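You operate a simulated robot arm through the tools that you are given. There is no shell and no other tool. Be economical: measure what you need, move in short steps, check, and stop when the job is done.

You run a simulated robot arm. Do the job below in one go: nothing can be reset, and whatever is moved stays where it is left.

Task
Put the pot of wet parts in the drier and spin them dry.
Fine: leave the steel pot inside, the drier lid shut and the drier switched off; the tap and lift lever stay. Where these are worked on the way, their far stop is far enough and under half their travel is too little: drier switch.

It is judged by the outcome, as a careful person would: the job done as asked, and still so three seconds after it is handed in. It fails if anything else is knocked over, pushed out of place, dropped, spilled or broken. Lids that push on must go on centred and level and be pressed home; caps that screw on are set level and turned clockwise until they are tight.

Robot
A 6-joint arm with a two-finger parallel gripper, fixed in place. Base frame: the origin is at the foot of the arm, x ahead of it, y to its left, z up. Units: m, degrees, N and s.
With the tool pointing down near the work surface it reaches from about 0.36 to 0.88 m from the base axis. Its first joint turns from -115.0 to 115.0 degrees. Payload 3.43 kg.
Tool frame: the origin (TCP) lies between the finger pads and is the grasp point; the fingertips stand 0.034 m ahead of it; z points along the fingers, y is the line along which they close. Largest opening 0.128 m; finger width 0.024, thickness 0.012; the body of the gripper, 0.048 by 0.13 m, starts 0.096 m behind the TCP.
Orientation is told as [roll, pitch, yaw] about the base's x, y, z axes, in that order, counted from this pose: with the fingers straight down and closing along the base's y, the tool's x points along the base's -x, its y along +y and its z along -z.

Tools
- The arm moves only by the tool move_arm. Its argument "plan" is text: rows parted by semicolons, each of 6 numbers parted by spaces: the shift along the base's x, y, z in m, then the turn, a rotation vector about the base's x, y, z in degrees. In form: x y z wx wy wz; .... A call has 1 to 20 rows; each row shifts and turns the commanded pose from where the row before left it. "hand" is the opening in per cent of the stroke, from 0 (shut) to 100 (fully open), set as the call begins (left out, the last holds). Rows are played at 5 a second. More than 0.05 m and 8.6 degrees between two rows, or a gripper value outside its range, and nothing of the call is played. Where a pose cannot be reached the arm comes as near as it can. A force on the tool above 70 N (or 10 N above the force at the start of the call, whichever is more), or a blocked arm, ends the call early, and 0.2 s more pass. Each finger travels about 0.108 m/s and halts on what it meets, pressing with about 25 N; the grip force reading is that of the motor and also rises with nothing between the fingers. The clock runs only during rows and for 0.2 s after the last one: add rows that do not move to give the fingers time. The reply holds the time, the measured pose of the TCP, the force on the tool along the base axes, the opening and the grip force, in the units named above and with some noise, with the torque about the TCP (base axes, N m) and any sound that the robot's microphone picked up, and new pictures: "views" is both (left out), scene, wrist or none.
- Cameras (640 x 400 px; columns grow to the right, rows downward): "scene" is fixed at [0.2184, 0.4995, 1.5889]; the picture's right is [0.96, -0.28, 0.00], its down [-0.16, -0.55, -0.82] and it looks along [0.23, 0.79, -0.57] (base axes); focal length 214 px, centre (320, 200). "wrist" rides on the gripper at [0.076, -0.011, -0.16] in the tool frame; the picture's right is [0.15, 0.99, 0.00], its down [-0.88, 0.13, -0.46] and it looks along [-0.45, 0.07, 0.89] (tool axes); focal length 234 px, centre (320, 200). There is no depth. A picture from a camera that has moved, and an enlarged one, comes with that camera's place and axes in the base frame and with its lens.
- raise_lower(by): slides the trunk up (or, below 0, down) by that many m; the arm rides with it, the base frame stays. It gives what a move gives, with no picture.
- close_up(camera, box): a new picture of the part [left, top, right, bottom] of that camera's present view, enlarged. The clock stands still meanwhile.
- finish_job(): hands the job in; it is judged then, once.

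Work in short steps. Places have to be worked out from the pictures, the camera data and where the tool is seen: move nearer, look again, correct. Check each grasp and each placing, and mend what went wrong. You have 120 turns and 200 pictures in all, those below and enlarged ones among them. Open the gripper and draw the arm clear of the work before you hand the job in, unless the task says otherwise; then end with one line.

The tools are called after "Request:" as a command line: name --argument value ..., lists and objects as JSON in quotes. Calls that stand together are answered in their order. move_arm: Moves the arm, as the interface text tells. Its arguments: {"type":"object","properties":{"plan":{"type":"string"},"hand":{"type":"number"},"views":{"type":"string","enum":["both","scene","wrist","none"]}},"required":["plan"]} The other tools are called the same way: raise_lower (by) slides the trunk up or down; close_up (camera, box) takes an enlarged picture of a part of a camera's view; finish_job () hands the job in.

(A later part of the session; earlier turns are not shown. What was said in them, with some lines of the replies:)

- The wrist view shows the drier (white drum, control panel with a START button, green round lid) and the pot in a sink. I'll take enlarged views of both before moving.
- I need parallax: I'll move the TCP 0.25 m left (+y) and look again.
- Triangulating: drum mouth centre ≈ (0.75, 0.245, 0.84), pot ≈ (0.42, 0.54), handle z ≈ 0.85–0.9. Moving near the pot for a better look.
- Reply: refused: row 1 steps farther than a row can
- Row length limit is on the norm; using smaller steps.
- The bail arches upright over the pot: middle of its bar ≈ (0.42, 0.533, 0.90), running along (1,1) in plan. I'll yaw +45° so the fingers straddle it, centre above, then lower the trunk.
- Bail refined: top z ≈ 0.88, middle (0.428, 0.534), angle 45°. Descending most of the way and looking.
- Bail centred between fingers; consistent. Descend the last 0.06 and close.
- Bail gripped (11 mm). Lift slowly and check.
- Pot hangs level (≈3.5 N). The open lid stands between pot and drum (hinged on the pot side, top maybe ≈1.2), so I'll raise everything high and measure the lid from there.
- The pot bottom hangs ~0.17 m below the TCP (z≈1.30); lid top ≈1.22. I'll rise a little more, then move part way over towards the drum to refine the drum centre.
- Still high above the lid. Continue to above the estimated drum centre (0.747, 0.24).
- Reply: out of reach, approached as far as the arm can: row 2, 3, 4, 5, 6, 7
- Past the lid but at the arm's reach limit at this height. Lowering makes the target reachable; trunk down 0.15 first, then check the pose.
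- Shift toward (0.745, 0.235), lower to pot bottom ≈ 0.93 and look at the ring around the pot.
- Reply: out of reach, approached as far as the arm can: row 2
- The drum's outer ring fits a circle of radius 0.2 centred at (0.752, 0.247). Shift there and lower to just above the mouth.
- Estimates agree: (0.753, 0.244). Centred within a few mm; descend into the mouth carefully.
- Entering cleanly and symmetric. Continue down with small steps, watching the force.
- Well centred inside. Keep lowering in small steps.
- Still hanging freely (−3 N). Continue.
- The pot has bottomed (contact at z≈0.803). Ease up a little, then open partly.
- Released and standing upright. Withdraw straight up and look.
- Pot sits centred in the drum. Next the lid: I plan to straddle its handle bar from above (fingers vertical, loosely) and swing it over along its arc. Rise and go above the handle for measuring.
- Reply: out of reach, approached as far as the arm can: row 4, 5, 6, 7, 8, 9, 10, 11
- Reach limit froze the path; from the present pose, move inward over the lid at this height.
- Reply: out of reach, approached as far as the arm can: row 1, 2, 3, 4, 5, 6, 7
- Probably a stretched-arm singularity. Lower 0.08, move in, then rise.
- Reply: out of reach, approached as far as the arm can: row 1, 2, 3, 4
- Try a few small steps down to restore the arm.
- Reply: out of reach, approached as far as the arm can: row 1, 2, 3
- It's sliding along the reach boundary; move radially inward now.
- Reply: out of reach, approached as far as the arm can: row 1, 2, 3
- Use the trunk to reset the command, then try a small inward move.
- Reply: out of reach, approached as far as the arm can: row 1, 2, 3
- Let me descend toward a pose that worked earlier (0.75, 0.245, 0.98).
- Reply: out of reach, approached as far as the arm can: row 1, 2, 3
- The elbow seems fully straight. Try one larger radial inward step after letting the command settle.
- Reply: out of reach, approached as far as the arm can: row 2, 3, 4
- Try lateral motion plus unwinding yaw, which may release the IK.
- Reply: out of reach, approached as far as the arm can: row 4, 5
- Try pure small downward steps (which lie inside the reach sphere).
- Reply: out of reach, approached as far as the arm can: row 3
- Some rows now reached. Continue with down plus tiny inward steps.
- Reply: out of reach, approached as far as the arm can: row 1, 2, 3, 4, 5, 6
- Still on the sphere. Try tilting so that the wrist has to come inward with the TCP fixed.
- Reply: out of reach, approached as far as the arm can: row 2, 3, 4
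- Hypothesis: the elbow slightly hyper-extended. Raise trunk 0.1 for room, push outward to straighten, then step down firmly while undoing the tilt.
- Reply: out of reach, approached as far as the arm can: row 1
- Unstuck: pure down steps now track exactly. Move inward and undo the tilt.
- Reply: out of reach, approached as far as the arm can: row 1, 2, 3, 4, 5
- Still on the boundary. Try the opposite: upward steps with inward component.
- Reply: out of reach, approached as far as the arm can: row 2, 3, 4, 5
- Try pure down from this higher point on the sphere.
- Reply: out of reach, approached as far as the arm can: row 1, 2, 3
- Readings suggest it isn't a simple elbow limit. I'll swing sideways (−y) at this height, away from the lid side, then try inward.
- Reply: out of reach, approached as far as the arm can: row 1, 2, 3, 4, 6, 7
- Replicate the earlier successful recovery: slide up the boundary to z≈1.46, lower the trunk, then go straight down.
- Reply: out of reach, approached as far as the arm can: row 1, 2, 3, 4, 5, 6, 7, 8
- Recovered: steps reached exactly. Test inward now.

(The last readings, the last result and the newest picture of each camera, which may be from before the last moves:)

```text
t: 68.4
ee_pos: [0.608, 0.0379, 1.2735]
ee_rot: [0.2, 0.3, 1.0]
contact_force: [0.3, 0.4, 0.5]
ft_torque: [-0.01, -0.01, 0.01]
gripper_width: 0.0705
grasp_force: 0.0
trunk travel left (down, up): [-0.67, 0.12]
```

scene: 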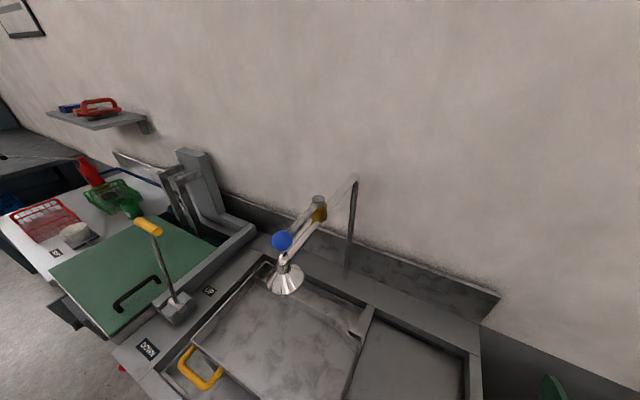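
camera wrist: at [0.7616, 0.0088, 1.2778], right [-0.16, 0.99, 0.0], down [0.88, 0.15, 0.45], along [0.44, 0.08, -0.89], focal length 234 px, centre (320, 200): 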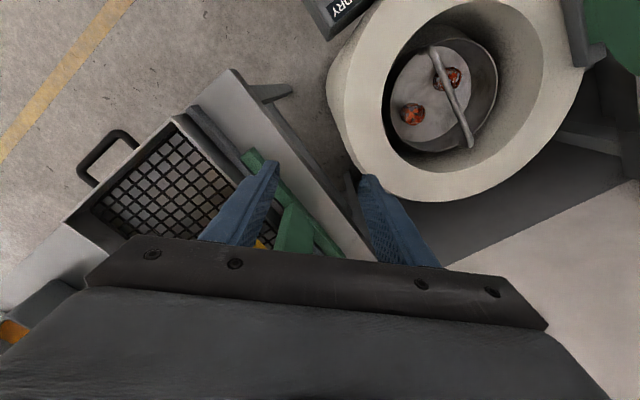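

Free again. Now go around the base side at z≈1.32 to a viewpoint near the lid handle, yawing to 45°.

Request:
raise_lower --by 0.05

Request:
move_arm --plan "-0.04 0.02 0 0 0 0;-0.04 0.02 0 0 0 0;-0.04 0.025 0 0 0 7;-0.04 0.03 0 0 0 7;-0.03 0.04 0 0 0 7;-0.02 0.045 0 0 0 7;-0.02 0.045 0 0 0 7;0 0.045 0 0 0 7;0.01 0.04 0 0 0 3;0 0 0 0 0 0" --views "wrist"

```text
t: 69.3
ee_pos: [0.608, 0.0372, 1.3243]
ee_rot: [0.1, 0.3, 1.0]
contact_force: [0.6, -0.2, -0.8]
ft_torque: [0.02, -0.01, 0.0]
gripper_width: 0.0707
grasp_force: 0.0
trunk travel left (down, up): [-0.72, 0.07]
```

```text
t: 71.5
ee_pos: [0.3876, 0.3475, 1.3246]
ee_rot: [0.0, 0.3, 46.1]
contact_force: [-1.6, 0.9, 0.1]
ft_torque: [-0.01, 0.03, -0.02]
gripper_width: 0.0706
grasp_force: 0.0
trunk travel left (down, up): [-0.72, 0.07]
camera wrist: at [0.3436, 0.286, 1.4841], right [-0.81, 0.58, 0.0], down [0.52, 0.73, 0.45], along [0.26, 0.37, -0.89], focal length 234 px, centre (320, 200)
```

wrist: 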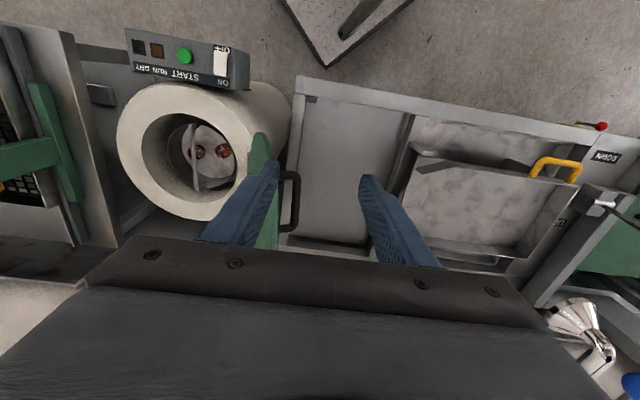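

Request:
close_up --camera "wrist" --box '[200, 110, 360, 260]'

```text
2.67 times, centred on (280, 185) of wrist
camera zoom: at [0.3436, 0.286, 1.4841], right [-0.81, 0.58, 0.0], down [0.52, 0.73, 0.45], along [0.26, 0.37, -0.89], focal length 624 px, centre (427, 240)
```

zoom: 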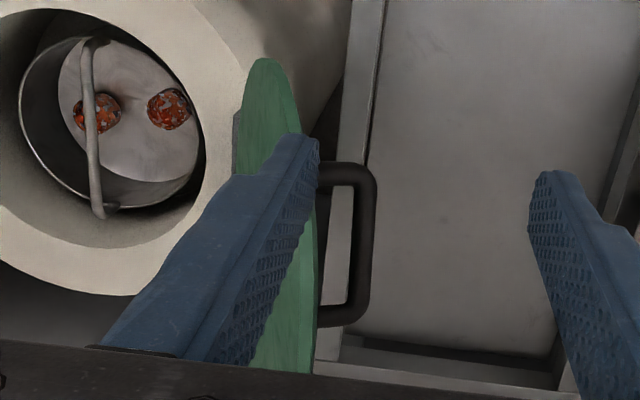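

Handle bar now measured: middle ≈ (0.499, 0.424, 1.09), running at 50° in plan, ~37 mm off the lid, whose top edge is only ~1.15 high and leans ~18° back. I'll use yaw 50° with a 30° tilt (body away from the lid), narrow fingers to ~30 mm, and stop above the bar to look.

Request:
raise_lower --by -0.06

Request:
move_arm --plan "0 0.025 0 0 0 4;0.01 0.025 0 -4.82 -5.75 0;0.01 0.025 0 -4.82 -5.75 0;0.015 0.025 -0.01 -4.82 -5.75 0;0.018 0.025 -0.02 -4.82 -5.75 0;0 0 0 0 0 0" --hand 23.5 --views "wrist"

```text
t: 72.5
ee_pos: [0.3879, 0.3472, 1.2637]
ee_rot: [0.0, 0.4, 45.9]
contact_force: [0.4, -0.5, 0.1]
ft_torque: [0.01, -0.01, 0.0]
gripper_width: 0.0704
grasp_force: 0.1
trunk travel left (down, up): [-0.66, 0.13]
```

```text
t: 73.9
ee_pos: [0.4405, 0.4739, 1.2329]
ee_rot: [-30.0, 0.3, 49.8]
contact_force: [-0.1, -0.1, -0.3]
ft_torque: [-0.06, -0.04, 0.0]
gripper_width: 0.0301
grasp_force: 0.1
trunk travel left (down, up): [-0.66, 0.13]
camera wrist: at [0.3379, 0.462, 1.3777], right [-0.75, 0.44, -0.49], down [0.31, 0.89, 0.33], along [0.58, 0.09, -0.81], focal length 234 px, centre (320, 200)
```

wrist: 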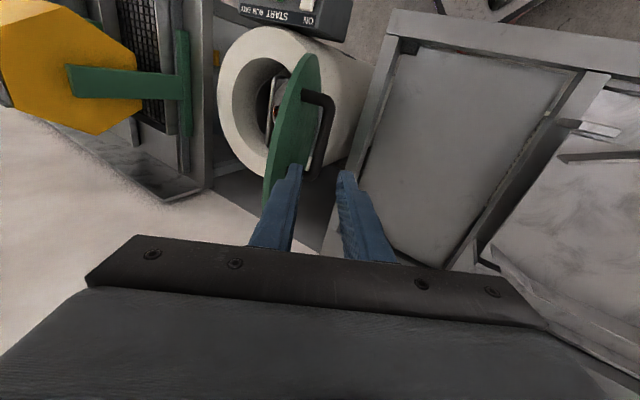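

Request:
close_up --camera "wrist" --box '[240, 50, 400, 250]'

```text
2.00 times, centred on (320, 150) of wrist
camera zoom: at [0.3379, 0.462, 1.3777], right [-0.75, 0.44, -0.49], down [0.31, 0.89, 0.33], along [0.58, 0.09, -0.81], focal length 468 px, centre (320, 300)
```

zoom: 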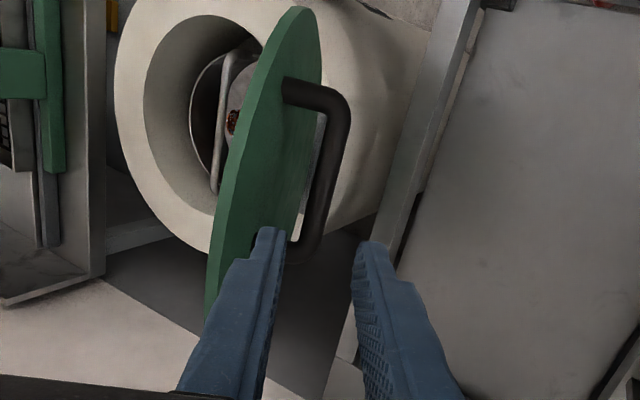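

Bar ≈ (0.489, 0.419, 1.10), almost on the tool axis. Advance 0.09 m along the axis (3–4 mm outward bias) and look.

Request:
move_arm --plan "0.0105 -0.0088 -0.026 0 0 0;0.0105 -0.0088 -0.026 0 0 0;0.0105 -0.0087 -0.026 0 0 0;0 0 0 0 0 0" --views "none"

Request:
close_up --camera "wrist" --box '[240, 50, 400, 250]'

```text
t: 74.9
ee_pos: [0.4722, 0.4482, 1.1568]
ee_rot: [-29.9, 0.3, 49.9]
contact_force: [0.0, 0.0, 0.6]
ft_torque: [0.01, -0.03, 0.0]
gripper_width: 0.0299
grasp_force: 0.1
trunk travel left (down, up): [-0.66, 0.13]
```

```text
2.00 times, centred on (320, 150) of wrist
camera zoom: at [0.3694, 0.4345, 1.3004], right [-0.75, 0.44, -0.49], down [0.31, 0.89, 0.33], along [0.58, 0.09, -0.81], focal length 468 px, centre (320, 300)
```

zoom: 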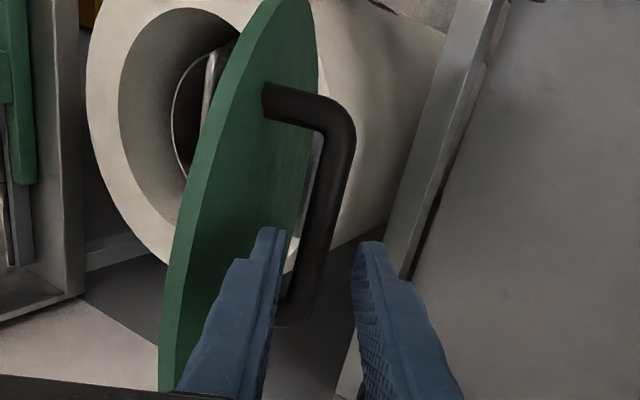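

Bar passes between the finger directions. Advance 0.035 more along the axis and check.

Request:
move_arm --plan "0.0067 -0.0056 -0.0152 0 0 0;0.0067 -0.0056 -0.0152 0 0 0;0 0 0 0 0 0" --views "none"

Request:
close_up --camera "wrist" --box '[240, 50, 400, 250]'

```text
t: 75.7
ee_pos: [0.4861, 0.4358, 1.1263]
ee_rot: [-30.0, 0.2, 50.0]
contact_force: [0.2, 0.3, 0.6]
ft_torque: [-0.03, 0.0, 0.01]
gripper_width: 0.0302
grasp_force: 0.1
trunk travel left (down, up): [-0.66, 0.13]
```

```text
2.00 times, centred on (320, 150) of wrist
camera zoom: at [0.383, 0.4225, 1.2695], right [-0.75, 0.44, -0.49], down [0.31, 0.89, 0.33], along [0.58, 0.09, -0.81], focal length 468 px, centre (320, 300)
```

zoom: 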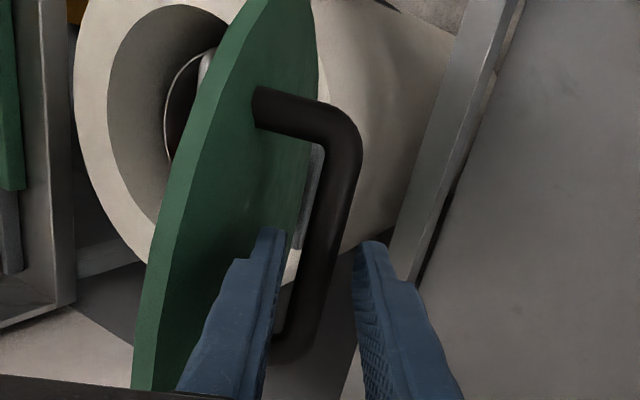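

Bar sits between the fingers. Advance 0.018 and look again.

Request:
move_arm --plan "0.0035 -0.0029 -0.0078 0 0 0;0.0035 -0.0029 -0.0078 0 0 0;0 0 0 0 0 0" --views "none"

Request:
close_up --camera "wrist" --box '[240, 50, 400, 250]'

```text
t: 76.5
ee_pos: [0.4918, 0.4288, 1.1111]
ee_rot: [-29.9, 0.4, 49.9]
contact_force: [0.4, -0.1, 0.5]
ft_torque: [0.0, 0.02, 0.01]
gripper_width: 0.0299
grasp_force: 0.1
trunk travel left (down, up): [-0.66, 0.13]
```

```text
2.00 times, centred on (320, 150) of wrist
camera zoom: at [0.3899, 0.4171, 1.254], right [-0.75, 0.44, -0.49], down [0.31, 0.89, 0.33], along [0.58, 0.09, -0.81], focal length 468 px, centre (320, 300)
```

zoom: 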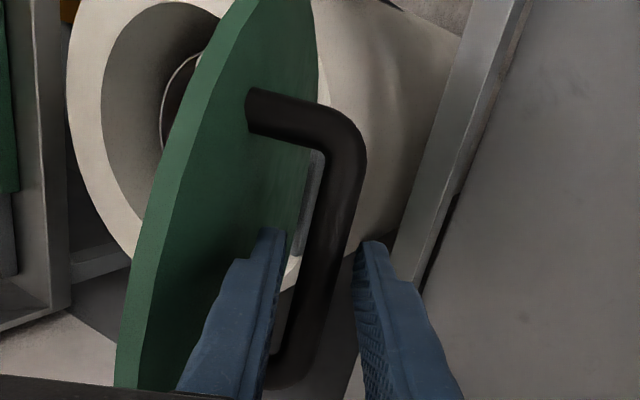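

Bar appears captured near the tips. Close to feel it.

Request:
move_arm --plan "0 0 0 0 0 0;0 0 0 0 0 0;0 0 0 0 0 0" --hand 0 --views "none"

Request:
close_up --camera "wrist" --box '[240, 50, 400, 250]'

```text
t: 77.3
ee_pos: [0.4922, 0.4295, 1.1103]
ee_rot: [-30.0, 0.3, 49.8]
contact_force: [3.0, -2.2, 0.7]
ft_torque: [0.6, -0.31, -1.04]
gripper_width: 0.0177
grasp_force: 44.9
trunk travel left (down, up): [-0.66, 0.13]
```

```text
2.00 times, centred on (320, 150) of wrist
camera zoom: at [0.3902, 0.4168, 1.2543], right [-0.75, 0.44, -0.49], down [0.31, 0.89, 0.33], along [0.58, 0.09, -0.81], focal length 468 px, centre (320, 300)
```

zoom: 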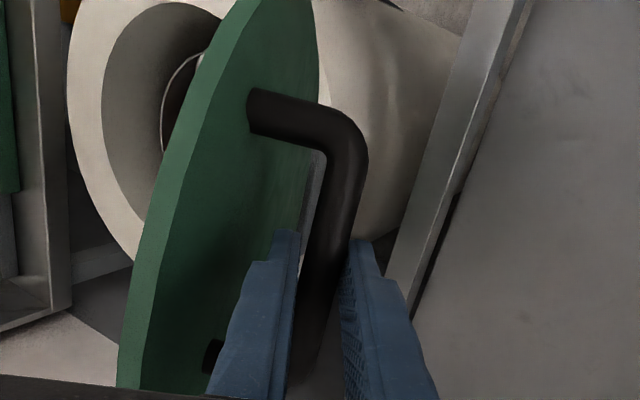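

Gripped (bar ≈16–18 mm). Swing about the hinge (axis at w≈−0.229, z≈0.845, radius ≈0.283): first 7° in half steps, checking force.

Request:
move_arm --plan "0.0122 -0.0102 0.0067 0 0 0;0.0122 -0.0103 0.0063 0 0 0;0 0 0 0 0 0" --views "wrist"

```text
t: 78.1
ee_pos: [0.5148, 0.4097, 1.1252]
ee_rot: [-29.9, 0.1, 50.0]
contact_force: [-26.1, -10.6, 21.4]
ft_torque: [0.34, -0.08, -1.16]
gripper_width: 0.0185
grasp_force: 45.1
trunk travel left (down, up): [-0.66, 0.13]
camera wrist: at [0.4117, 0.3958, 1.2687], right [-0.75, 0.44, -0.49], down [0.31, 0.89, 0.33], along [0.58, 0.09, -0.81], focal length 234 px, centre (320, 200)
```

wrist: 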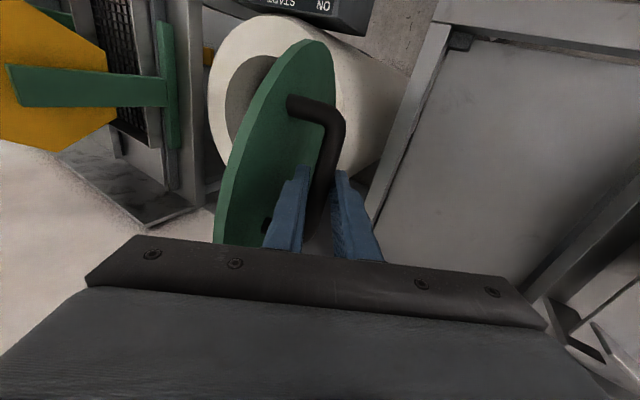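

Forces show the bar is at ~46° and the arc rises more than assumed. Correct yaw −4°, direction (0.72, −0.69), and continue 7°.

Request:
move_arm --plan "-0.002 -0.002 0.003 0 0 -4;0.0119 -0.0115 0.006 0 0 0;0.0119 -0.0115 0.005 0 0 0;0 0 0 0 0 0" --views "none"

```text
t: 79.1
ee_pos: [0.5394, 0.384, 1.1363]
ee_rot: [-29.9, 0.3, 45.9]
contact_force: [4.0, 2.5, -4.2]
ft_torque: [0.71, -0.47, -0.79]
gripper_width: 0.0178
grasp_force: 45.2
trunk travel left (down, up): [-0.66, 0.13]
```

Forces are small now. Continue 14° further in half steps.

Request:
move_arm --plan "0.0123 -0.0119 0.0038 0 0 0;0.0123 -0.0119 0.0028 0 0 0;0.0125 -0.0121 0.0015 0 0 0;0.0125 -0.0121 0.0006 0 0 0;0 0 0 0 0 0" --views "wrist"

```text
t: 80.3
ee_pos: [0.5885, 0.3364, 1.146]
ee_rot: [-30.1, 0.2, 45.9]
contact_force: [-1.4, 0.2, 7.3]
ft_torque: [0.24, 0.11, -1.19]
gripper_width: 0.0186
grasp_force: 44.9
trunk travel left (down, up): [-0.66, 0.13]
camera wrist: at [0.4849, 0.3302, 1.2904], right [-0.72, 0.49, -0.49], down [0.37, 0.87, 0.33], along [0.59, 0.05, -0.81], focal length 234 px, centre (320, 200)
```

wrist: 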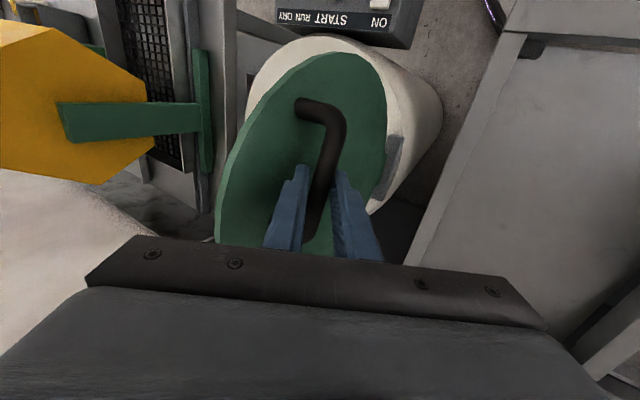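

Following the arc well (fit: radius ≈0.295, now just past top). Continue 25° down-swing.

Request:
move_arm --plan "0 0 0 0 0 -2;0.0185 -0.0179 -0.0005 0 0 0;0.0184 -0.0178 -0.0027 0 0 0;0.0182 -0.0176 -0.005 0 0 0;0.0178 -0.0172 -0.0071 0 0 0;0.0173 -0.0167 -0.0093 0 0 0;0 0 0 0 0 0" --views "wrist"

```text
t: 81.9
ee_pos: [0.6771, 0.2494, 1.1182]
ee_rot: [-29.8, 0.5, 43.9]
contact_force: [-18.6, -4.6, -20.5]
ft_torque: [0.5, -0.21, -0.96]
gripper_width: 0.0195
grasp_force: 44.7
trunk travel left (down, up): [-0.66, 0.13]
camera wrist: at [0.5738, 0.2473, 1.2628], right [-0.7, 0.51, -0.49], down [0.4, 0.86, 0.32], along [0.59, 0.03, -0.81], focal length 234 px, centre (320, 200)
```

wrist: 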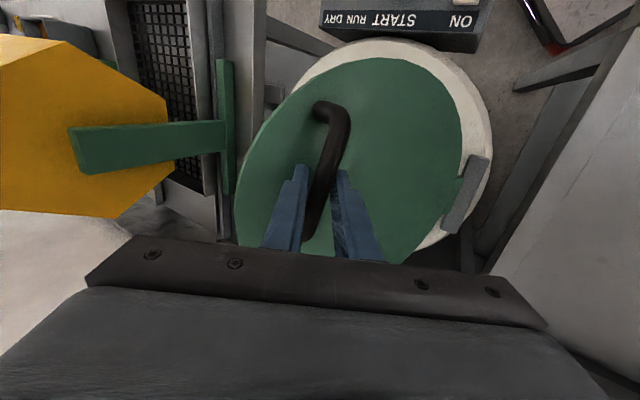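

Force is radially inward ~20 N plus some along the bar: the true arc is slightly lower and its direction nearer 43°. Correct and continue 25°.

Request:
move_arm --plan "-0.002 -0.002 -0.005 0 0 0;0.0153 -0.0164 -0.0112 0 0 0;0.0146 -0.0156 -0.0131 0 0 0;0.0138 -0.0148 -0.0149 0 0 0;0.0128 -0.0137 -0.0166 0 0 0;0.0118 -0.0126 -0.0182 0 0 0;0 0 0 0 0 0" --views "wrist"

```text
t: 83.5
ee_pos: [0.7434, 0.1784, 1.0373]
ee_rot: [-29.7, 0.4, 44.0]
contact_force: [-11.2, 50.0, -33.2]
ft_torque: [1.47, -1.18, -0.46]
gripper_width: 0.02
grasp_force: 45.2
trunk travel left (down, up): [-0.66, 0.13]
camera wrist: at [0.6408, 0.1769, 1.1823], right [-0.7, 0.51, -0.49], down [0.4, 0.86, 0.33], along [0.59, 0.03, -0.81], focal length 234 px, centre (320, 200)
```

wrist: 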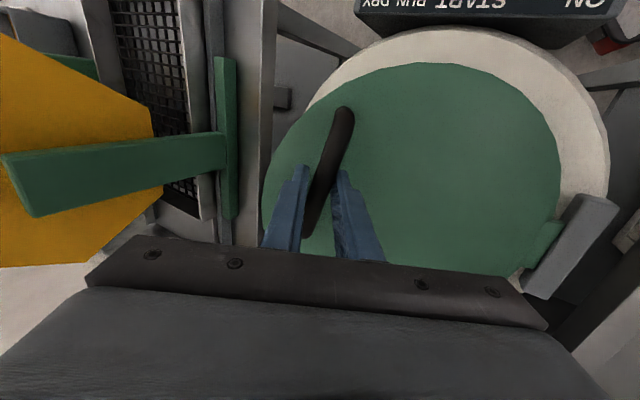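

Radius is slightly too large (inward pull). Relieve ~5 mm inward and continue 16° with R≈0.282.

Request:
move_arm --plan "-0.0007 0.0049 -0.0035 0 0 0;0.0088 -0.0088 -0.0171 0 0 0;0.0074 -0.0074 -0.0167 0 0 0;0 0 0 0 0 0" --views "none"

```text
t: 84.5
ee_pos: [0.7583, 0.1647, 1.0019]
ee_rot: [-29.8, 0.3, 43.8]
contact_force: [-30.2, 32.4, -22.6]
ft_torque: [0.54, 0.34, -1.27]
gripper_width: 0.0201
grasp_force: 45.1
trunk travel left (down, up): [-0.66, 0.13]
```

Still ~45 N toward the hinge; relieve 6 mm that way and read.

Request:
move_arm --plan "-0.0042 0.0042 0 0 0 0;0 0 -0.008 0 0 0;0 0 0 0 0 0" --views "wrist"

```text
t: 85.3
ee_pos: [0.7603, 0.1638, 0.9998]
ee_rot: [-30.2, 0.0, 43.7]
contact_force: [16.4, -9.1, 7.4]
ft_torque: [-0.27, 0.18, -1.69]
gripper_width: 0.0194
grasp_force: 44.5
trunk travel left (down, up): [-0.66, 0.13]
camera wrist: at [0.6548, 0.1619, 1.1436], right [-0.7, 0.52, -0.5], down [0.4, 0.86, 0.33], along [0.6, 0.03, -0.8], focal length 234 px, centre (320, 200)
```

wrist: 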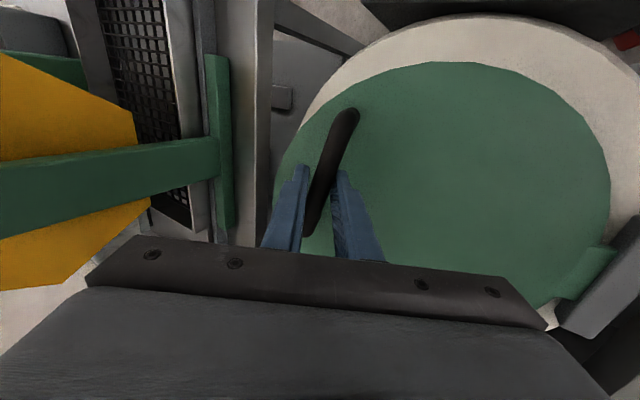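

Forces now small. Continue ~10° further.

Request:
move_arm --plan "0.0045 -0.0045 -0.01 0 0 0;0.0038 -0.0038 -0.01 0 0 0;0.0035 -0.0035 -0.011 0 0 0;0.0033 -0.0033 -0.0115 0 0 0;0 0 0 0 0 0" --views "none"

```text
t: 86.5
ee_pos: [0.7719, 0.1515, 0.9541]
ee_rot: [-29.9, 0.3, 43.8]
contact_force: [15.6, -20.7, 5.4]
ft_torque: [0.02, -0.61, -0.99]
gripper_width: 0.0195
grasp_force: 44.9
trunk travel left (down, up): [-0.66, 0.13]
```

Slightly inside the arc; bias outward 3 mm and go on down until contact.

Request:
move_arm --plan "0.0045 -0.0045 -0.01 0 0 0;0.0025 -0.0025 -0.012 0 0 0;0.002 -0.002 -0.012 0 0 0;0 0 0 0 0 0" --views "wrist"

```text
t: 87.5
ee_pos: [0.7791, 0.1464, 0.9229]
ee_rot: [-30.0, 0.1, 44.0]
contact_force: [-24.2, 25.3, 21.4]
ft_torque: [0.41, -0.4, -1.07]
gripper_width: 0.0197
grasp_force: 45.0
trunk travel left (down, up): [-0.66, 0.13]
camera wrist: at [0.6755, 0.1435, 1.0663], right [-0.7, 0.52, -0.49], down [0.4, 0.86, 0.33], along [0.59, 0.04, -0.8], focal length 234 px, centre (320, 200)
```

wrist: 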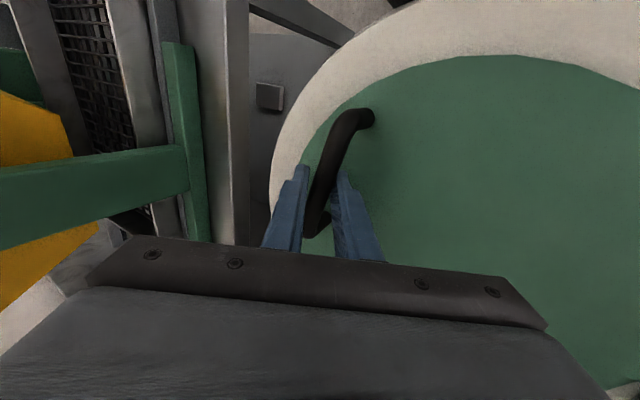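

Nearly closed. Relieve 3 mm toward the hinge and press down another 12 mm.

Request:
move_arm --plan "-0.003 0.003 -0.006 0 0 0;0 0 -0.006 0 0 0;0 0 0 0 0 0" --views "none"

Request:
close_up --camera "wrist" --box '[220, 0, 640, 260]'

```text
t: 88.2
ee_pos: [0.7802, 0.1441, 0.92]
ee_rot: [-30.6, -0.3, 43.6]
contact_force: [-22.6, -0.2, 24.5]
ft_torque: [-0.02, 0.96, -1.79]
gripper_width: 0.019
grasp_force: 45.1
trunk travel left (down, up): [-0.66, 0.13]
stopped in row 3: the force on the tool passed its limit at 71 N (the readings are from after the stop); the commanded pose is now the measured one
```

```text
1.52 times, centred on (430, 130) of wrist
camera zoom: at [0.6749, 0.143, 1.0622], right [-0.69, 0.52, -0.5], down [0.4, 0.86, 0.33], along [0.6, 0.03, -0.8], focal length 357 px, centre (152, 307)
```

zoom: 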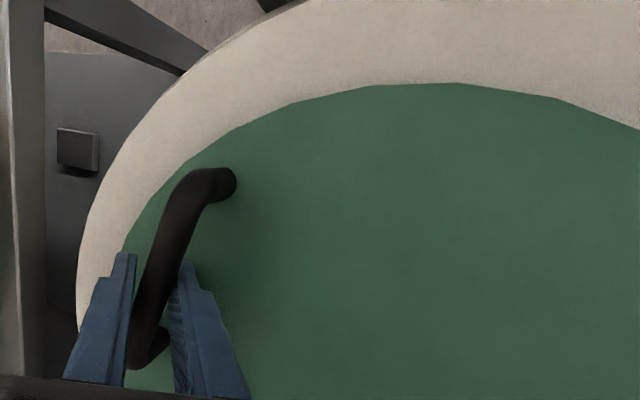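

Firm contact: lid looks down on the ring. Open and back off along the tool axis, then inspect.

Request:
move_arm --plan "0 0 0 0 0 0;0 0 0 0 0 0" --hand 30 --views "none"

Request:
move_arm --plan "-0.007 0.007 0.0173 0 0 0;-0.0105 0.0105 0.026 0 0 0;-0.0105 0.0105 0.026 0 0 0;-0.0105 0.0105 0.026 0 0 0;0 0 0 0 0 0" --views "wrist"

```text
t: 88.8
ee_pos: [0.7816, 0.1422, 0.9215]
ee_rot: [-30.6, -0.4, 43.9]
contact_force: [-11.7, -23.3, 40.9]
ft_torque: [-0.98, 0.58, 0.04]
gripper_width: 0.0222
grasp_force: 0.0
trunk travel left (down, up): [-0.66, 0.13]
```

```text
t: 90.0
ee_pos: [0.7442, 0.1844, 1.0115]
ee_rot: [-30.4, -0.3, 44.0]
contact_force: [0.0, -0.3, -0.9]
ft_torque: [0.0, 0.01, -0.03]
gripper_width: 0.0385
grasp_force: 0.1
trunk travel left (down, up): [-0.66, 0.13]
camera wrist: at [0.6385, 0.1827, 1.1542], right [-0.7, 0.51, -0.5], down [0.39, 0.86, 0.33], along [0.6, 0.03, -0.8], focal length 234 px, centre (320, 200)
```

wrist: 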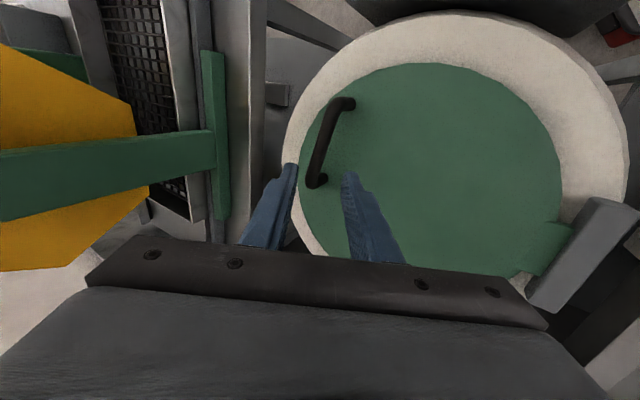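

Lid lies flat on the drum. Now back up, remove the tilt, and move toward the control panel for a measured look.

Request:
move_arm --plan "-0.02 -0.01 0.03 4.82 5.75 0;-0.02 -0.015 0.03 4.82 5.75 0;-0.025 -0.015 0.03 4.82 5.75 0;-0.03 -0.02 0.02 4.82 5.75 0;-0.035 -0.02 0.01 0 0 -8;-0.035 -0.02 0 0 0 -8;-0.035 -0.02 0 0 0 -8;-0.035 -0.02 0 0 0 -8;0 0 0 0 0 -8;0 0 0 0 0 0" --hand 0 --views "wrist"

```text
t: 92.2
ee_pos: [0.5083, 0.0445, 1.133]
ee_rot: [-0.4, 2.8, 4.5]
contact_force: [0.2, 0.4, -0.3]
ft_torque: [-0.01, 0.0, 0.03]
gripper_width: 0.0005
grasp_force: 24.5
trunk travel left (down, up): [-0.66, 0.13]
camera wrist: at [0.4403, 0.0297, 1.2952], right [-0.22, 0.97, 0.0], down [0.89, 0.21, 0.41], along [0.4, 0.09, -0.91], focal length 234 px, centre (320, 200)
```

wrist: 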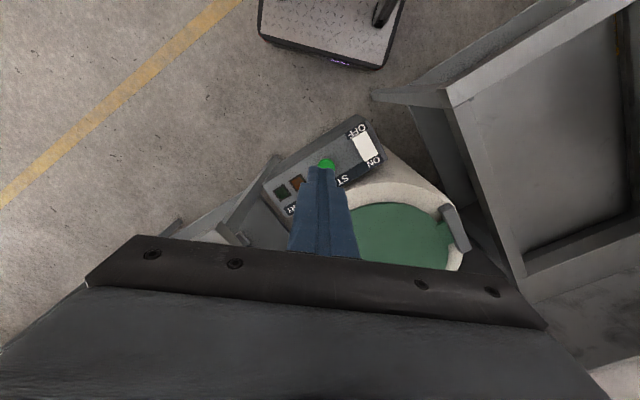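

Request:
close_up --camera "wrist" --box '[260, 100, 420, 220]'

```text
3.33 times, centred on (340, 160) of wrist
camera zoom: at [0.4403, 0.0297, 1.2952], right [-0.22, 0.97, 0.0], down [0.89, 0.21, 0.41], along [0.4, 0.09, -0.91], focal length 781 px, centre (253, 333)
```

zoom: 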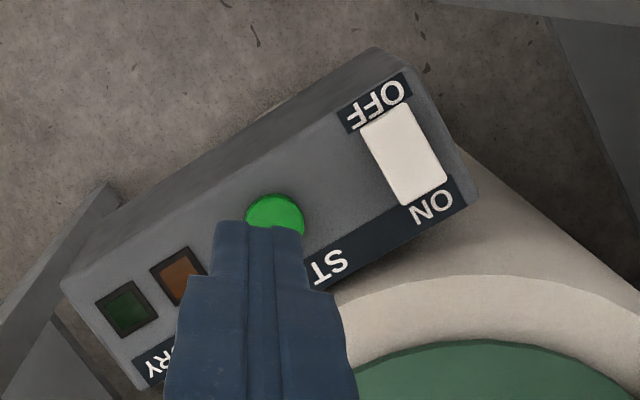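

Panel measured: START ≈ (0.558, 0.068, 0.865); rocker centre ≈ (0.507, 0.128, 0.868) with ON end ≈ (0.523, 0.145), OFF end ≈ (0.491, 0.111). Align yaw with the panel and hover above the ON end.

Request:
move_arm --plan "0 0.02 -0.02 0 -2.8 7;0 0.02 -0.02 0 0 8;0.003 0.02 -0.02 0 0 8;0.003 0.02 -0.02 0 0 8;0.003 0.016 -0.02 0 0 8;0 0 -0.03 0 0 0;0 0 -0.03 0 0 0;0 0 0 0 0 0" --views "none"

Request:
close_up --camera "wrist" --box '[200, 40, 440, 220]'

```text
t: 94.0
ee_pos: [0.5164, 0.1393, 0.9721]
ee_rot: [-1.0, 0.0, 43.6]
contact_force: [0.0, 0.2, -0.5]
ft_torque: [0.0, -0.06, -0.01]
gripper_width: 0.0001
grasp_force: 24.6
trunk travel left (down, up): [-0.66, 0.13]
```

```text
2.22 times, centred on (320, 130) of wrist
camera zoom: at [0.4675, 0.0813, 1.1317], right [-0.79, 0.61, -0.02], down [0.54, 0.71, 0.45], along [0.29, 0.35, -0.89], focal length 520 px, centre (320, 356)
```

zoom: 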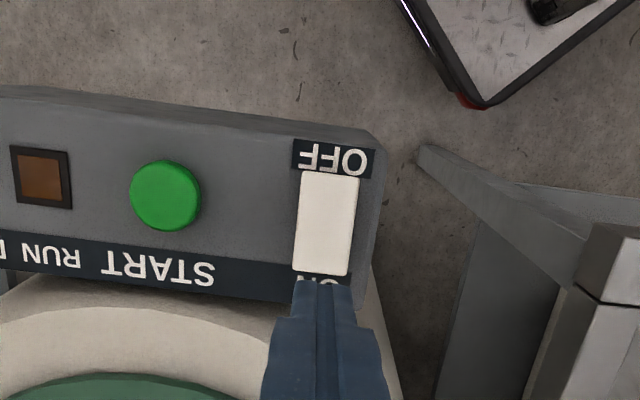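

Tip is directly above the ON end of the rocker. Descend in small steps watching force.

Request:
move_arm --plan "0 0 -0.025 0 0 0;0 0 -0.025 0 0 0;0 0 0 0 0 0" --views "none"

Request:
move_arm --plan "0 0 -0.005 0 0 0;0 0 -0.005 0 0 0;0 0 -0.004 0 0 0;0 0 0 0 0 0" --views "none"

Request:
close_up --camera "wrist" --box '[200, 40, 440, 220]'

```text
t: 94.8
ee_pos: [0.5179, 0.1406, 0.9212]
ee_rot: [-0.9, 0.0, 43.5]
contact_force: [0.0, 0.1, 0.0]
ft_torque: [-0.06, 0.0, 0.0]
gripper_width: 0.0001
grasp_force: 24.9
trunk travel left (down, up): [-0.66, 0.13]
```

```text
t: 95.8
ee_pos: [0.5171, 0.1402, 0.9104]
ee_rot: [-1.0, -0.2, 43.6]
contact_force: [-2.4, 4.1, 38.1]
ft_torque: [-0.17, 0.41, -0.1]
gripper_width: 0.0
grasp_force: 25.5
trunk travel left (down, up): [-0.66, 0.13]
```

```text
2.22 times, centred on (320, 130) of wrist
camera zoom: at [0.4676, 0.0821, 1.0695], right [-0.79, 0.61, -0.02], down [0.54, 0.71, 0.46], along [0.29, 0.35, -0.89], focal length 520 px, centre (320, 356)
```

zoom: 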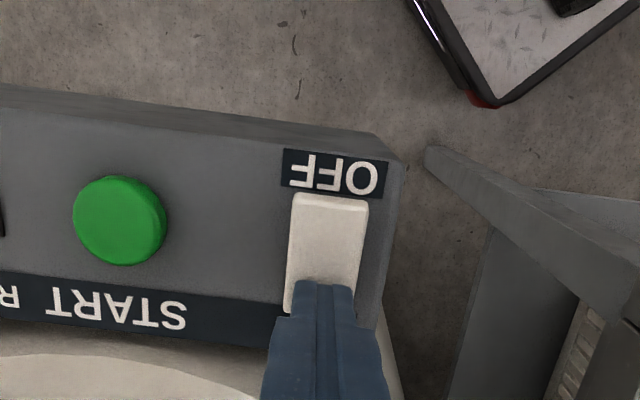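

38 N of resistance and the OFF end has tipped up. Press 4 mm more, then lift and look.

Request:
move_arm --plan "0 0 -0.004 0 0 0;0 0 0 0 0 0" --views "none"

Request:
move_arm --plan "0 0 0.02 0 0 0;0 0 0.03 0 0 0;0 0 0.02 0 0 0;0 0 0 0 0 0" --views "none"

Request:
close_up --camera "wrist" --box '[160, 40, 400, 220]'

```text
t: 96.2
ee_pos: [0.5193, 0.1412, 0.9108]
ee_rot: [-1.1, -0.4, 43.7]
contact_force: [-7.9, -0.6, 28.6]
ft_torque: [-0.14, 0.58, 0.05]
gripper_width: 0.0002
grasp_force: 25.4
trunk travel left (down, up): [-0.66, 0.13]
stopped in row 1: the force on the tool passed its limit at 80 N (the readings are from after the stop); the commanded pose is now the measured one
```

```text
t: 97.2
ee_pos: [0.5203, 0.1419, 0.9796]
ee_rot: [-1.0, -0.4, 43.6]
contact_force: [-0.3, 0.2, -0.4]
ft_torque: [-0.03, -0.03, 0.01]
gripper_width: 0.0
grasp_force: 25.0
trunk travel left (down, up): [-0.66, 0.13]
```

```text
2.22 times, centred on (280, 130) of wrist
camera zoom: at [0.4692, 0.0823, 1.1379], right [-0.79, 0.61, -0.02], down [0.54, 0.71, 0.46], along [0.29, 0.35, -0.89], focal length 520 px, centre (409, 356)
```

zoom: 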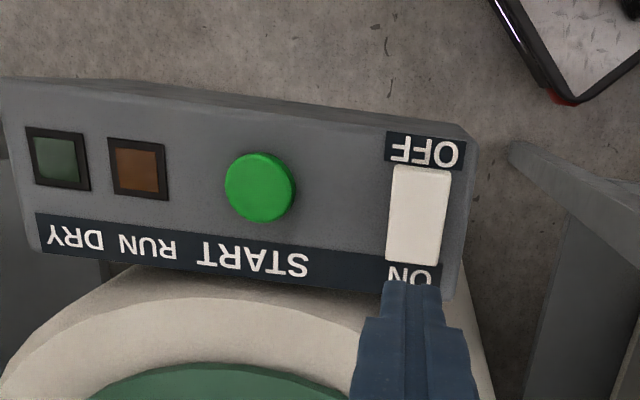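

Rocker appears tipped to ON. Now move above START at (0.558, 0.068).

Request:
move_arm --plan "0.019 -0.037 0 0 0 0;0.019 -0.037 0 0 0 0;0 0 -0.03 0 0 0;0 0 -0.02 0 0 0;0 0 0 0 0 0" --views "none"

Request:
close_up --camera "wrist" --box '[200, 40, 440, 220]'

```text
t: 98.4
ee_pos: [0.5573, 0.0664, 0.9279]
ee_rot: [-1.1, -0.3, 43.6]
contact_force: [-1.0, -0.2, 0.0]
ft_torque: [-0.03, 0.0, -0.01]
gripper_width: 0.0001
grasp_force: 25.3
trunk travel left (down, up): [-0.66, 0.13]
```

```text
2.22 times, centred on (320, 130) of wrist
camera zoom: at [0.507, 0.0079, 1.0879], right [-0.79, 0.61, -0.02], down [0.54, 0.71, 0.46], along [0.29, 0.35, -0.89], focal length 520 px, centre (320, 356)
```

zoom: 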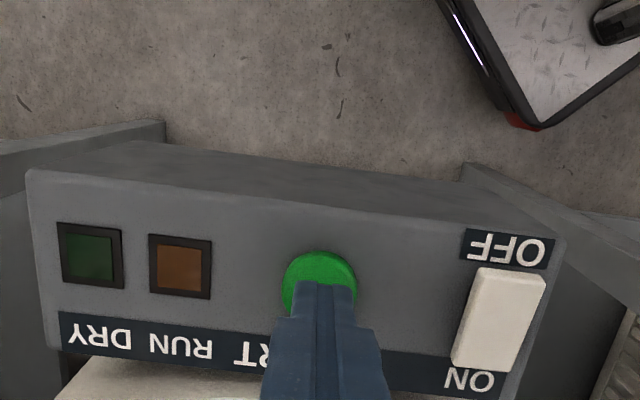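

Rocker clearly tipped to ON. Press START gently.

Request:
move_arm --plan "0 0 -0.008 0 0 0;0 0 -0.006 0 0 0;0 0 -0.004 0 0 0;0 0 -0.004 0 0 0;0 0 0 0 0 0" --views "none"

Request:
close_up --camera "wrist" --box '[200, 40, 440, 220]'

```text
t: 99.6
ee_pos: [0.5573, 0.0679, 0.9067]
ee_rot: [-1.1, -0.2, 43.7]
contact_force: [-0.4, -0.6, 0.9]
ft_torque: [0.01, 0.03, -0.01]
gripper_width: 0.0
grasp_force: 25.1
trunk travel left (down, up): [-0.66, 0.13]
```

```text
2.22 times, centred on (320, 130) of wrist
camera zoom: at [0.5068, 0.0083, 1.0655], right [-0.79, 0.61, -0.02], down [0.54, 0.71, 0.46], along [0.29, 0.35, -0.89], focal length 520 px, centre (320, 356)
```

zoom: 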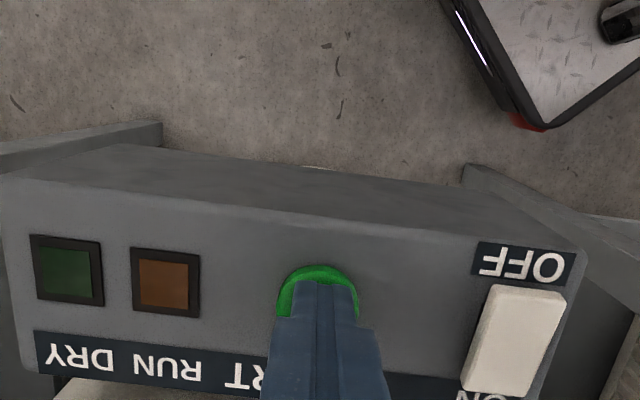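

Not touching yet; continue.

Request:
move_arm --plan "0 0 -0.004 0 0 0;0 0 -0.003 0 0 0;0 0 -0.003 0 0 0;0 0 0 0 0 0" --views "none"

Request:
close_up --camera "wrist" --box '[200, 40, 440, 220]'

```text
t: 100.6
ee_pos: [0.5576, 0.0673, 0.8977]
ee_rot: [-1.1, -0.4, 43.6]
contact_force: [-8.2, -0.3, 27.4]
ft_torque: [0.03, 0.2, 0.04]
gripper_width: 0.0002
grasp_force: 25.2
trunk travel left (down, up): [-0.66, 0.13]
heard: click
```

```text
2.22 times, centred on (320, 130) of wrist
camera zoom: at [0.5065, 0.0082, 1.0569], right [-0.79, 0.61, -0.02], down [0.54, 0.71, 0.46], along [0.3, 0.35, -0.89], focal length 520 px, centre (320, 356)
```

zoom: 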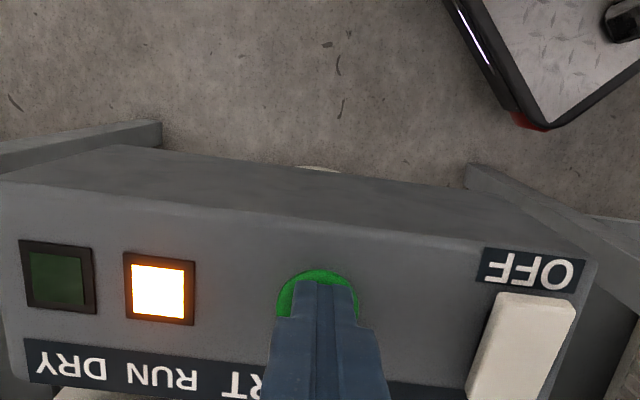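

Click heard and RUN lit. Lift off, and wait while watching the lamps (also looking over at the OFF end position).

Request:
move_arm --plan "0 0 0.02 0 0 0;0 0 0.03 0 0 0;0 0 0.03 0 0 0;0 0 0 0 0 0;0 0 0 0 0 0;0 0 0 0 0 0;0 0 0 0 0 0;0 0 0 0 0 0;0 0 0 0 0 0;0 0 0 0 0 0;0 0 0 0 0 0;0 0 0 0 0 0;0 0 0 0 0 0;0 0 0 0 0 0;0 0 0 0 0 0;0 0 0 0 0 0;0 0 0 0 0 0;0 0 0 0 0 0;0 0 0 0 0 0;0 0 0 0 0 0" --views "wrist"

```text
t: 104.8
ee_pos: [0.5575, 0.068, 0.977]
ee_rot: [-1.1, -0.3, 43.7]
contact_force: [-0.6, -0.6, 0.2]
ft_torque: [-0.03, 0.03, 0.01]
gripper_width: 0.0002
grasp_force: 24.6
trunk travel left (down, up): [-0.66, 0.13]
camera wrist: at [0.5074, 0.0084, 1.1355], right [-0.79, 0.61, -0.02], down [0.54, 0.71, 0.46], along [0.29, 0.35, -0.89], focal length 234 px, centre (320, 200)
```

wrist: 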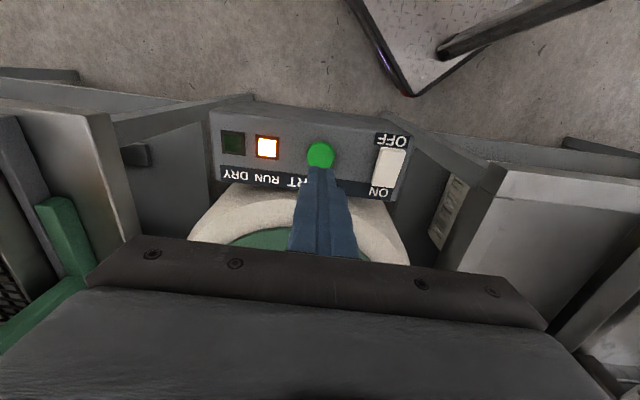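

RUN still lit. Position above the OFF end of the rocker (0.495, 0.117) meanwhile and wait.

Request:
move_arm --plan "-0.032 0.025 0 0 0 0;-0.03 0.025 0 0 0 0;0 0 0 0 0 0;0 0 0 0 0 0;0 0 0 0 0 0;0 0 0 0 0 0;0 0 0 0 0 0;0 0 0 0 0 0;0 0 0 0 0 0;0 0 0 0 0 0;0 0 0 0 0 0;0 0 0 0 0 0;0 0 0 0 0 0;0 0 0 0 0 0;0 0 0 0 0 0;0 0 0 0 0 0;0 0 0 0 0 0;0 0 0 0 0 0;0 0 0 0 0 0;0 0 0 0 0 0" --views "wrist"

```text
t: 109.0
ee_pos: [0.4964, 0.1181, 0.9778]
ee_rot: [-1.1, -0.3, 43.5]
contact_force: [0.3, 0.0, -0.2]
ft_torque: [0.01, 0.01, 0.03]
gripper_width: 0.0002
grasp_force: 24.6
trunk travel left (down, up): [-0.66, 0.13]
camera wrist: at [0.4456, 0.0585, 1.1359], right [-0.79, 0.61, -0.02], down [0.54, 0.71, 0.46], along [0.29, 0.35, -0.89], focal length 234 px, centre (320, 200)
```

wrist: 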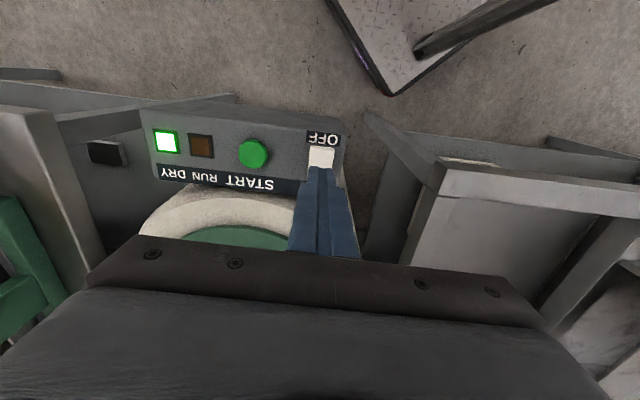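

DRY lamp is lit, RUN off. Press the OFF end down to its stop.

Request:
move_arm --plan "-0.001 -0.001 -0.025 0 0 0;0 0 -0.02 0 0 0;0 0 -0.006 0 0 0;0 0 -0.005 0 0 0;0 0 -0.005 0 0 0;0 0 0 0 0 0" --views "wrist"

```text
t: 110.4
ee_pos: [0.4941, 0.1154, 0.916]
ee_rot: [-1.2, -0.3, 43.6]
contact_force: [0.0, 0.7, -0.5]
ft_torque: [0.0, 0.0, 0.01]
gripper_width: 0.0001
grasp_force: 25.0
trunk travel left (down, up): [-0.66, 0.13]
camera wrist: at [0.4445, 0.0572, 1.075], right [-0.79, 0.61, -0.02], down [0.54, 0.71, 0.46], along [0.29, 0.35, -0.89], focal length 234 px, centre (320, 200)
```

wrist: 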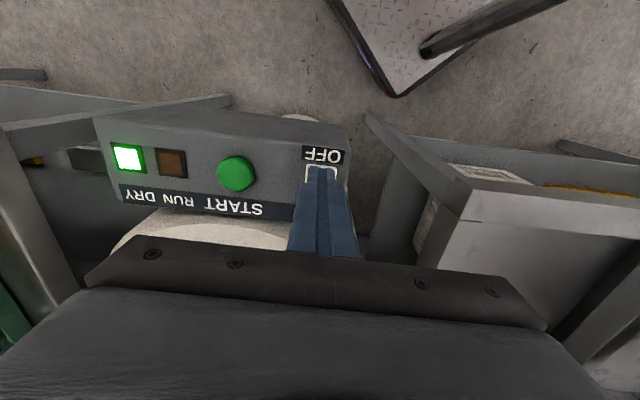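

Aligned with the OFF end; continue down until firm resistance.

Request:
move_arm --plan "0 0 -0.004 0 0 0;0 0 -0.004 0 0 0;0 0 -0.004 0 0 0;0 0 0 0 0 0" --views "none"

Request:
move_arm --plan "0 0 -0.003 0 0 0;0 0 -0.003 0 0 0;0 0 0 0 0 0" --views "wrist"

```text
t: 111.2
ee_pos: [0.4945, 0.1152, 0.911]
ee_rot: [-1.2, -0.3, 43.7]
contact_force: [-18.8, -7.4, 43.1]
ft_torque: [0.24, 0.33, 0.09]
gripper_width: 0.0
grasp_force: 24.8
trunk travel left (down, up): [-0.66, 0.13]
stopped in row 3: the force on the tool passed its limit at 80 N (the readings are from after the stop); the commanded pose is now the measured one
```

```text
t: 111.6
ee_pos: [0.4938, 0.1156, 0.9104]
ee_rot: [-1.2, -0.4, 43.7]
contact_force: [-21.3, -6.3, 43.4]
ft_torque: [0.22, 0.43, 0.19]
gripper_width: 0.0
grasp_force: 25.2
trunk travel left (down, up): [-0.66, 0.13]
stopped in row 1: the force on the tool passed its limit at 79 N (the readings are from after the stop); the commanded pose is now the measured one
camera wrist: at [0.4433, 0.0565, 1.0693], right [-0.79, 0.61, -0.02], down [0.54, 0.71, 0.46], along [0.3, 0.35, -0.89], focal length 234 px, centre (320, 200)
```

wrist: 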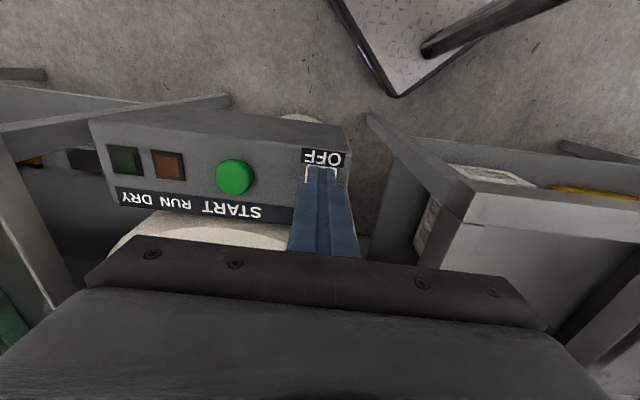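

Lamps went out and the switch is hard against its stop. Lift clear and inspect the rocker and lid.

Request:
move_arm --plan "0 0 0.02 0 0 0;0 0 0.04 0 0 0;-0.02 -0.02 0.04 0 0 0;-0.02 -0.02 0.03 0 0 0;-0.02 -0.02 0.03 0 0 0;0 0 0.03 0 0 0;0 0 0 0 0 0" --hand 30 --views "none"

Request:
close_up --camera "wrist" --box '[140, 40, 380, 260]'

```text
t: 113.2
ee_pos: [0.4354, 0.0566, 1.0982]
ee_rot: [-1.2, -0.3, 43.7]
contact_force: [0.0, 0.0, 0.0]
ft_torque: [0.01, 0.02, -0.02]
gripper_width: 0.0385
grasp_force: 0.0
trunk travel left (down, up): [-0.66, 0.13]
```

```text
1.82 times, centred on (260, 150) of wrist
camera zoom: at [0.385, -0.0024, 1.2563], right [-0.79, 0.61, -0.02], down [0.54, 0.71, 0.46], along [0.3, 0.35, -0.89], focal length 426 px, centre (429, 291)
```

zoom: 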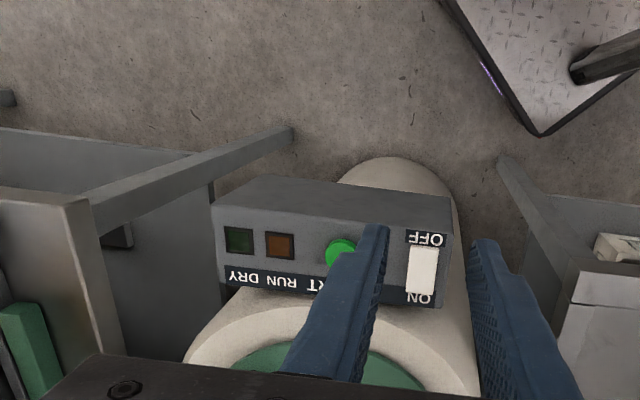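

Switch is OFF, lamps dark. One more view of the lid from higher up to confirm it's shut.

Request:
move_arm --plan "0 0 0.04 0 0 -6;0 0 0.04 0 0 -6;0 0 0.04 0 0 -6;0.02 0.04 0.02 0 0 0;0.02 0.04 0.02 0 0 0;0 0 0 0 0 0" --hand 100 --views "wrist"

Request:
close_up --camera "wrist" --box '[180, 80, 440, 260]'

```text
t: 114.6
ee_pos: [0.4766, 0.1351, 1.2587]
ee_rot: [-1.3, -0.4, 25.6]
contact_force: [0.7, 0.8, 0.3]
ft_torque: [0.02, -0.01, 0.0]
gripper_width: 0.1282
grasp_force: 0.2
trunk travel left (down, up): [-0.66, 0.13]
camera wrist: at [0.4103, 0.0954, 1.4173], right [-0.56, 0.83, -0.02], down [0.73, 0.51, 0.46], along [0.39, 0.24, -0.89], focal length 234 px, centre (320, 200)
```

wrist: 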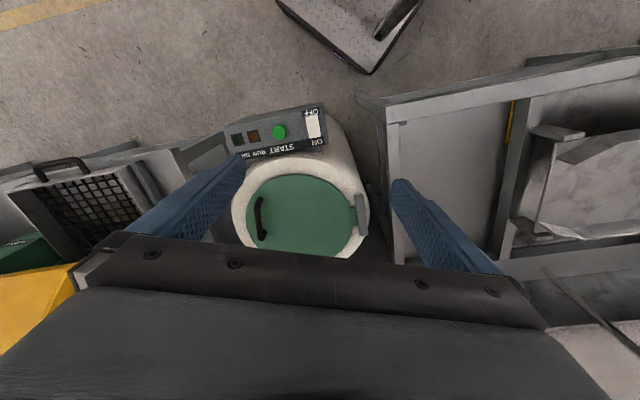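

```text
2.22 times, centred on (310, 170) of wrist
camera zoom: at [0.4103, 0.0954, 1.4173], right [-0.56, 0.83, -0.02], down [0.73, 0.51, 0.46], along [0.39, 0.24, -0.89], focal length 520 px, centre (342, 267)
```

zoom: 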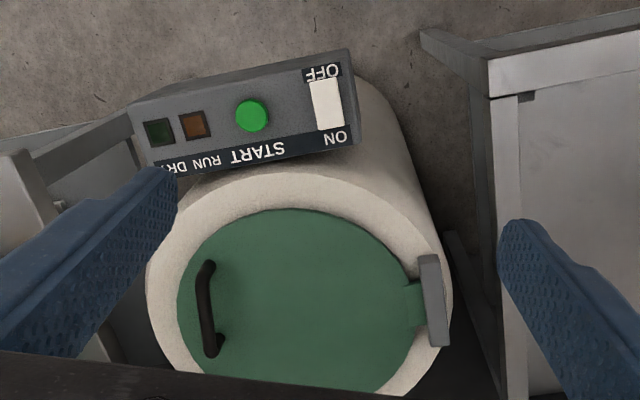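

The lid is shut flat, the switch is at OFF with the lamps dark, the pot is inside, and the arm is clear with the gripper open. Handing in.

Request:
finish_job

```text
The job is handed in.
```

The pot of wet parts was spun in the drier until the DRY lamp lit. It is still inside, with the lid shut and the drier switched off; I did not touch the tap or the lift lever.
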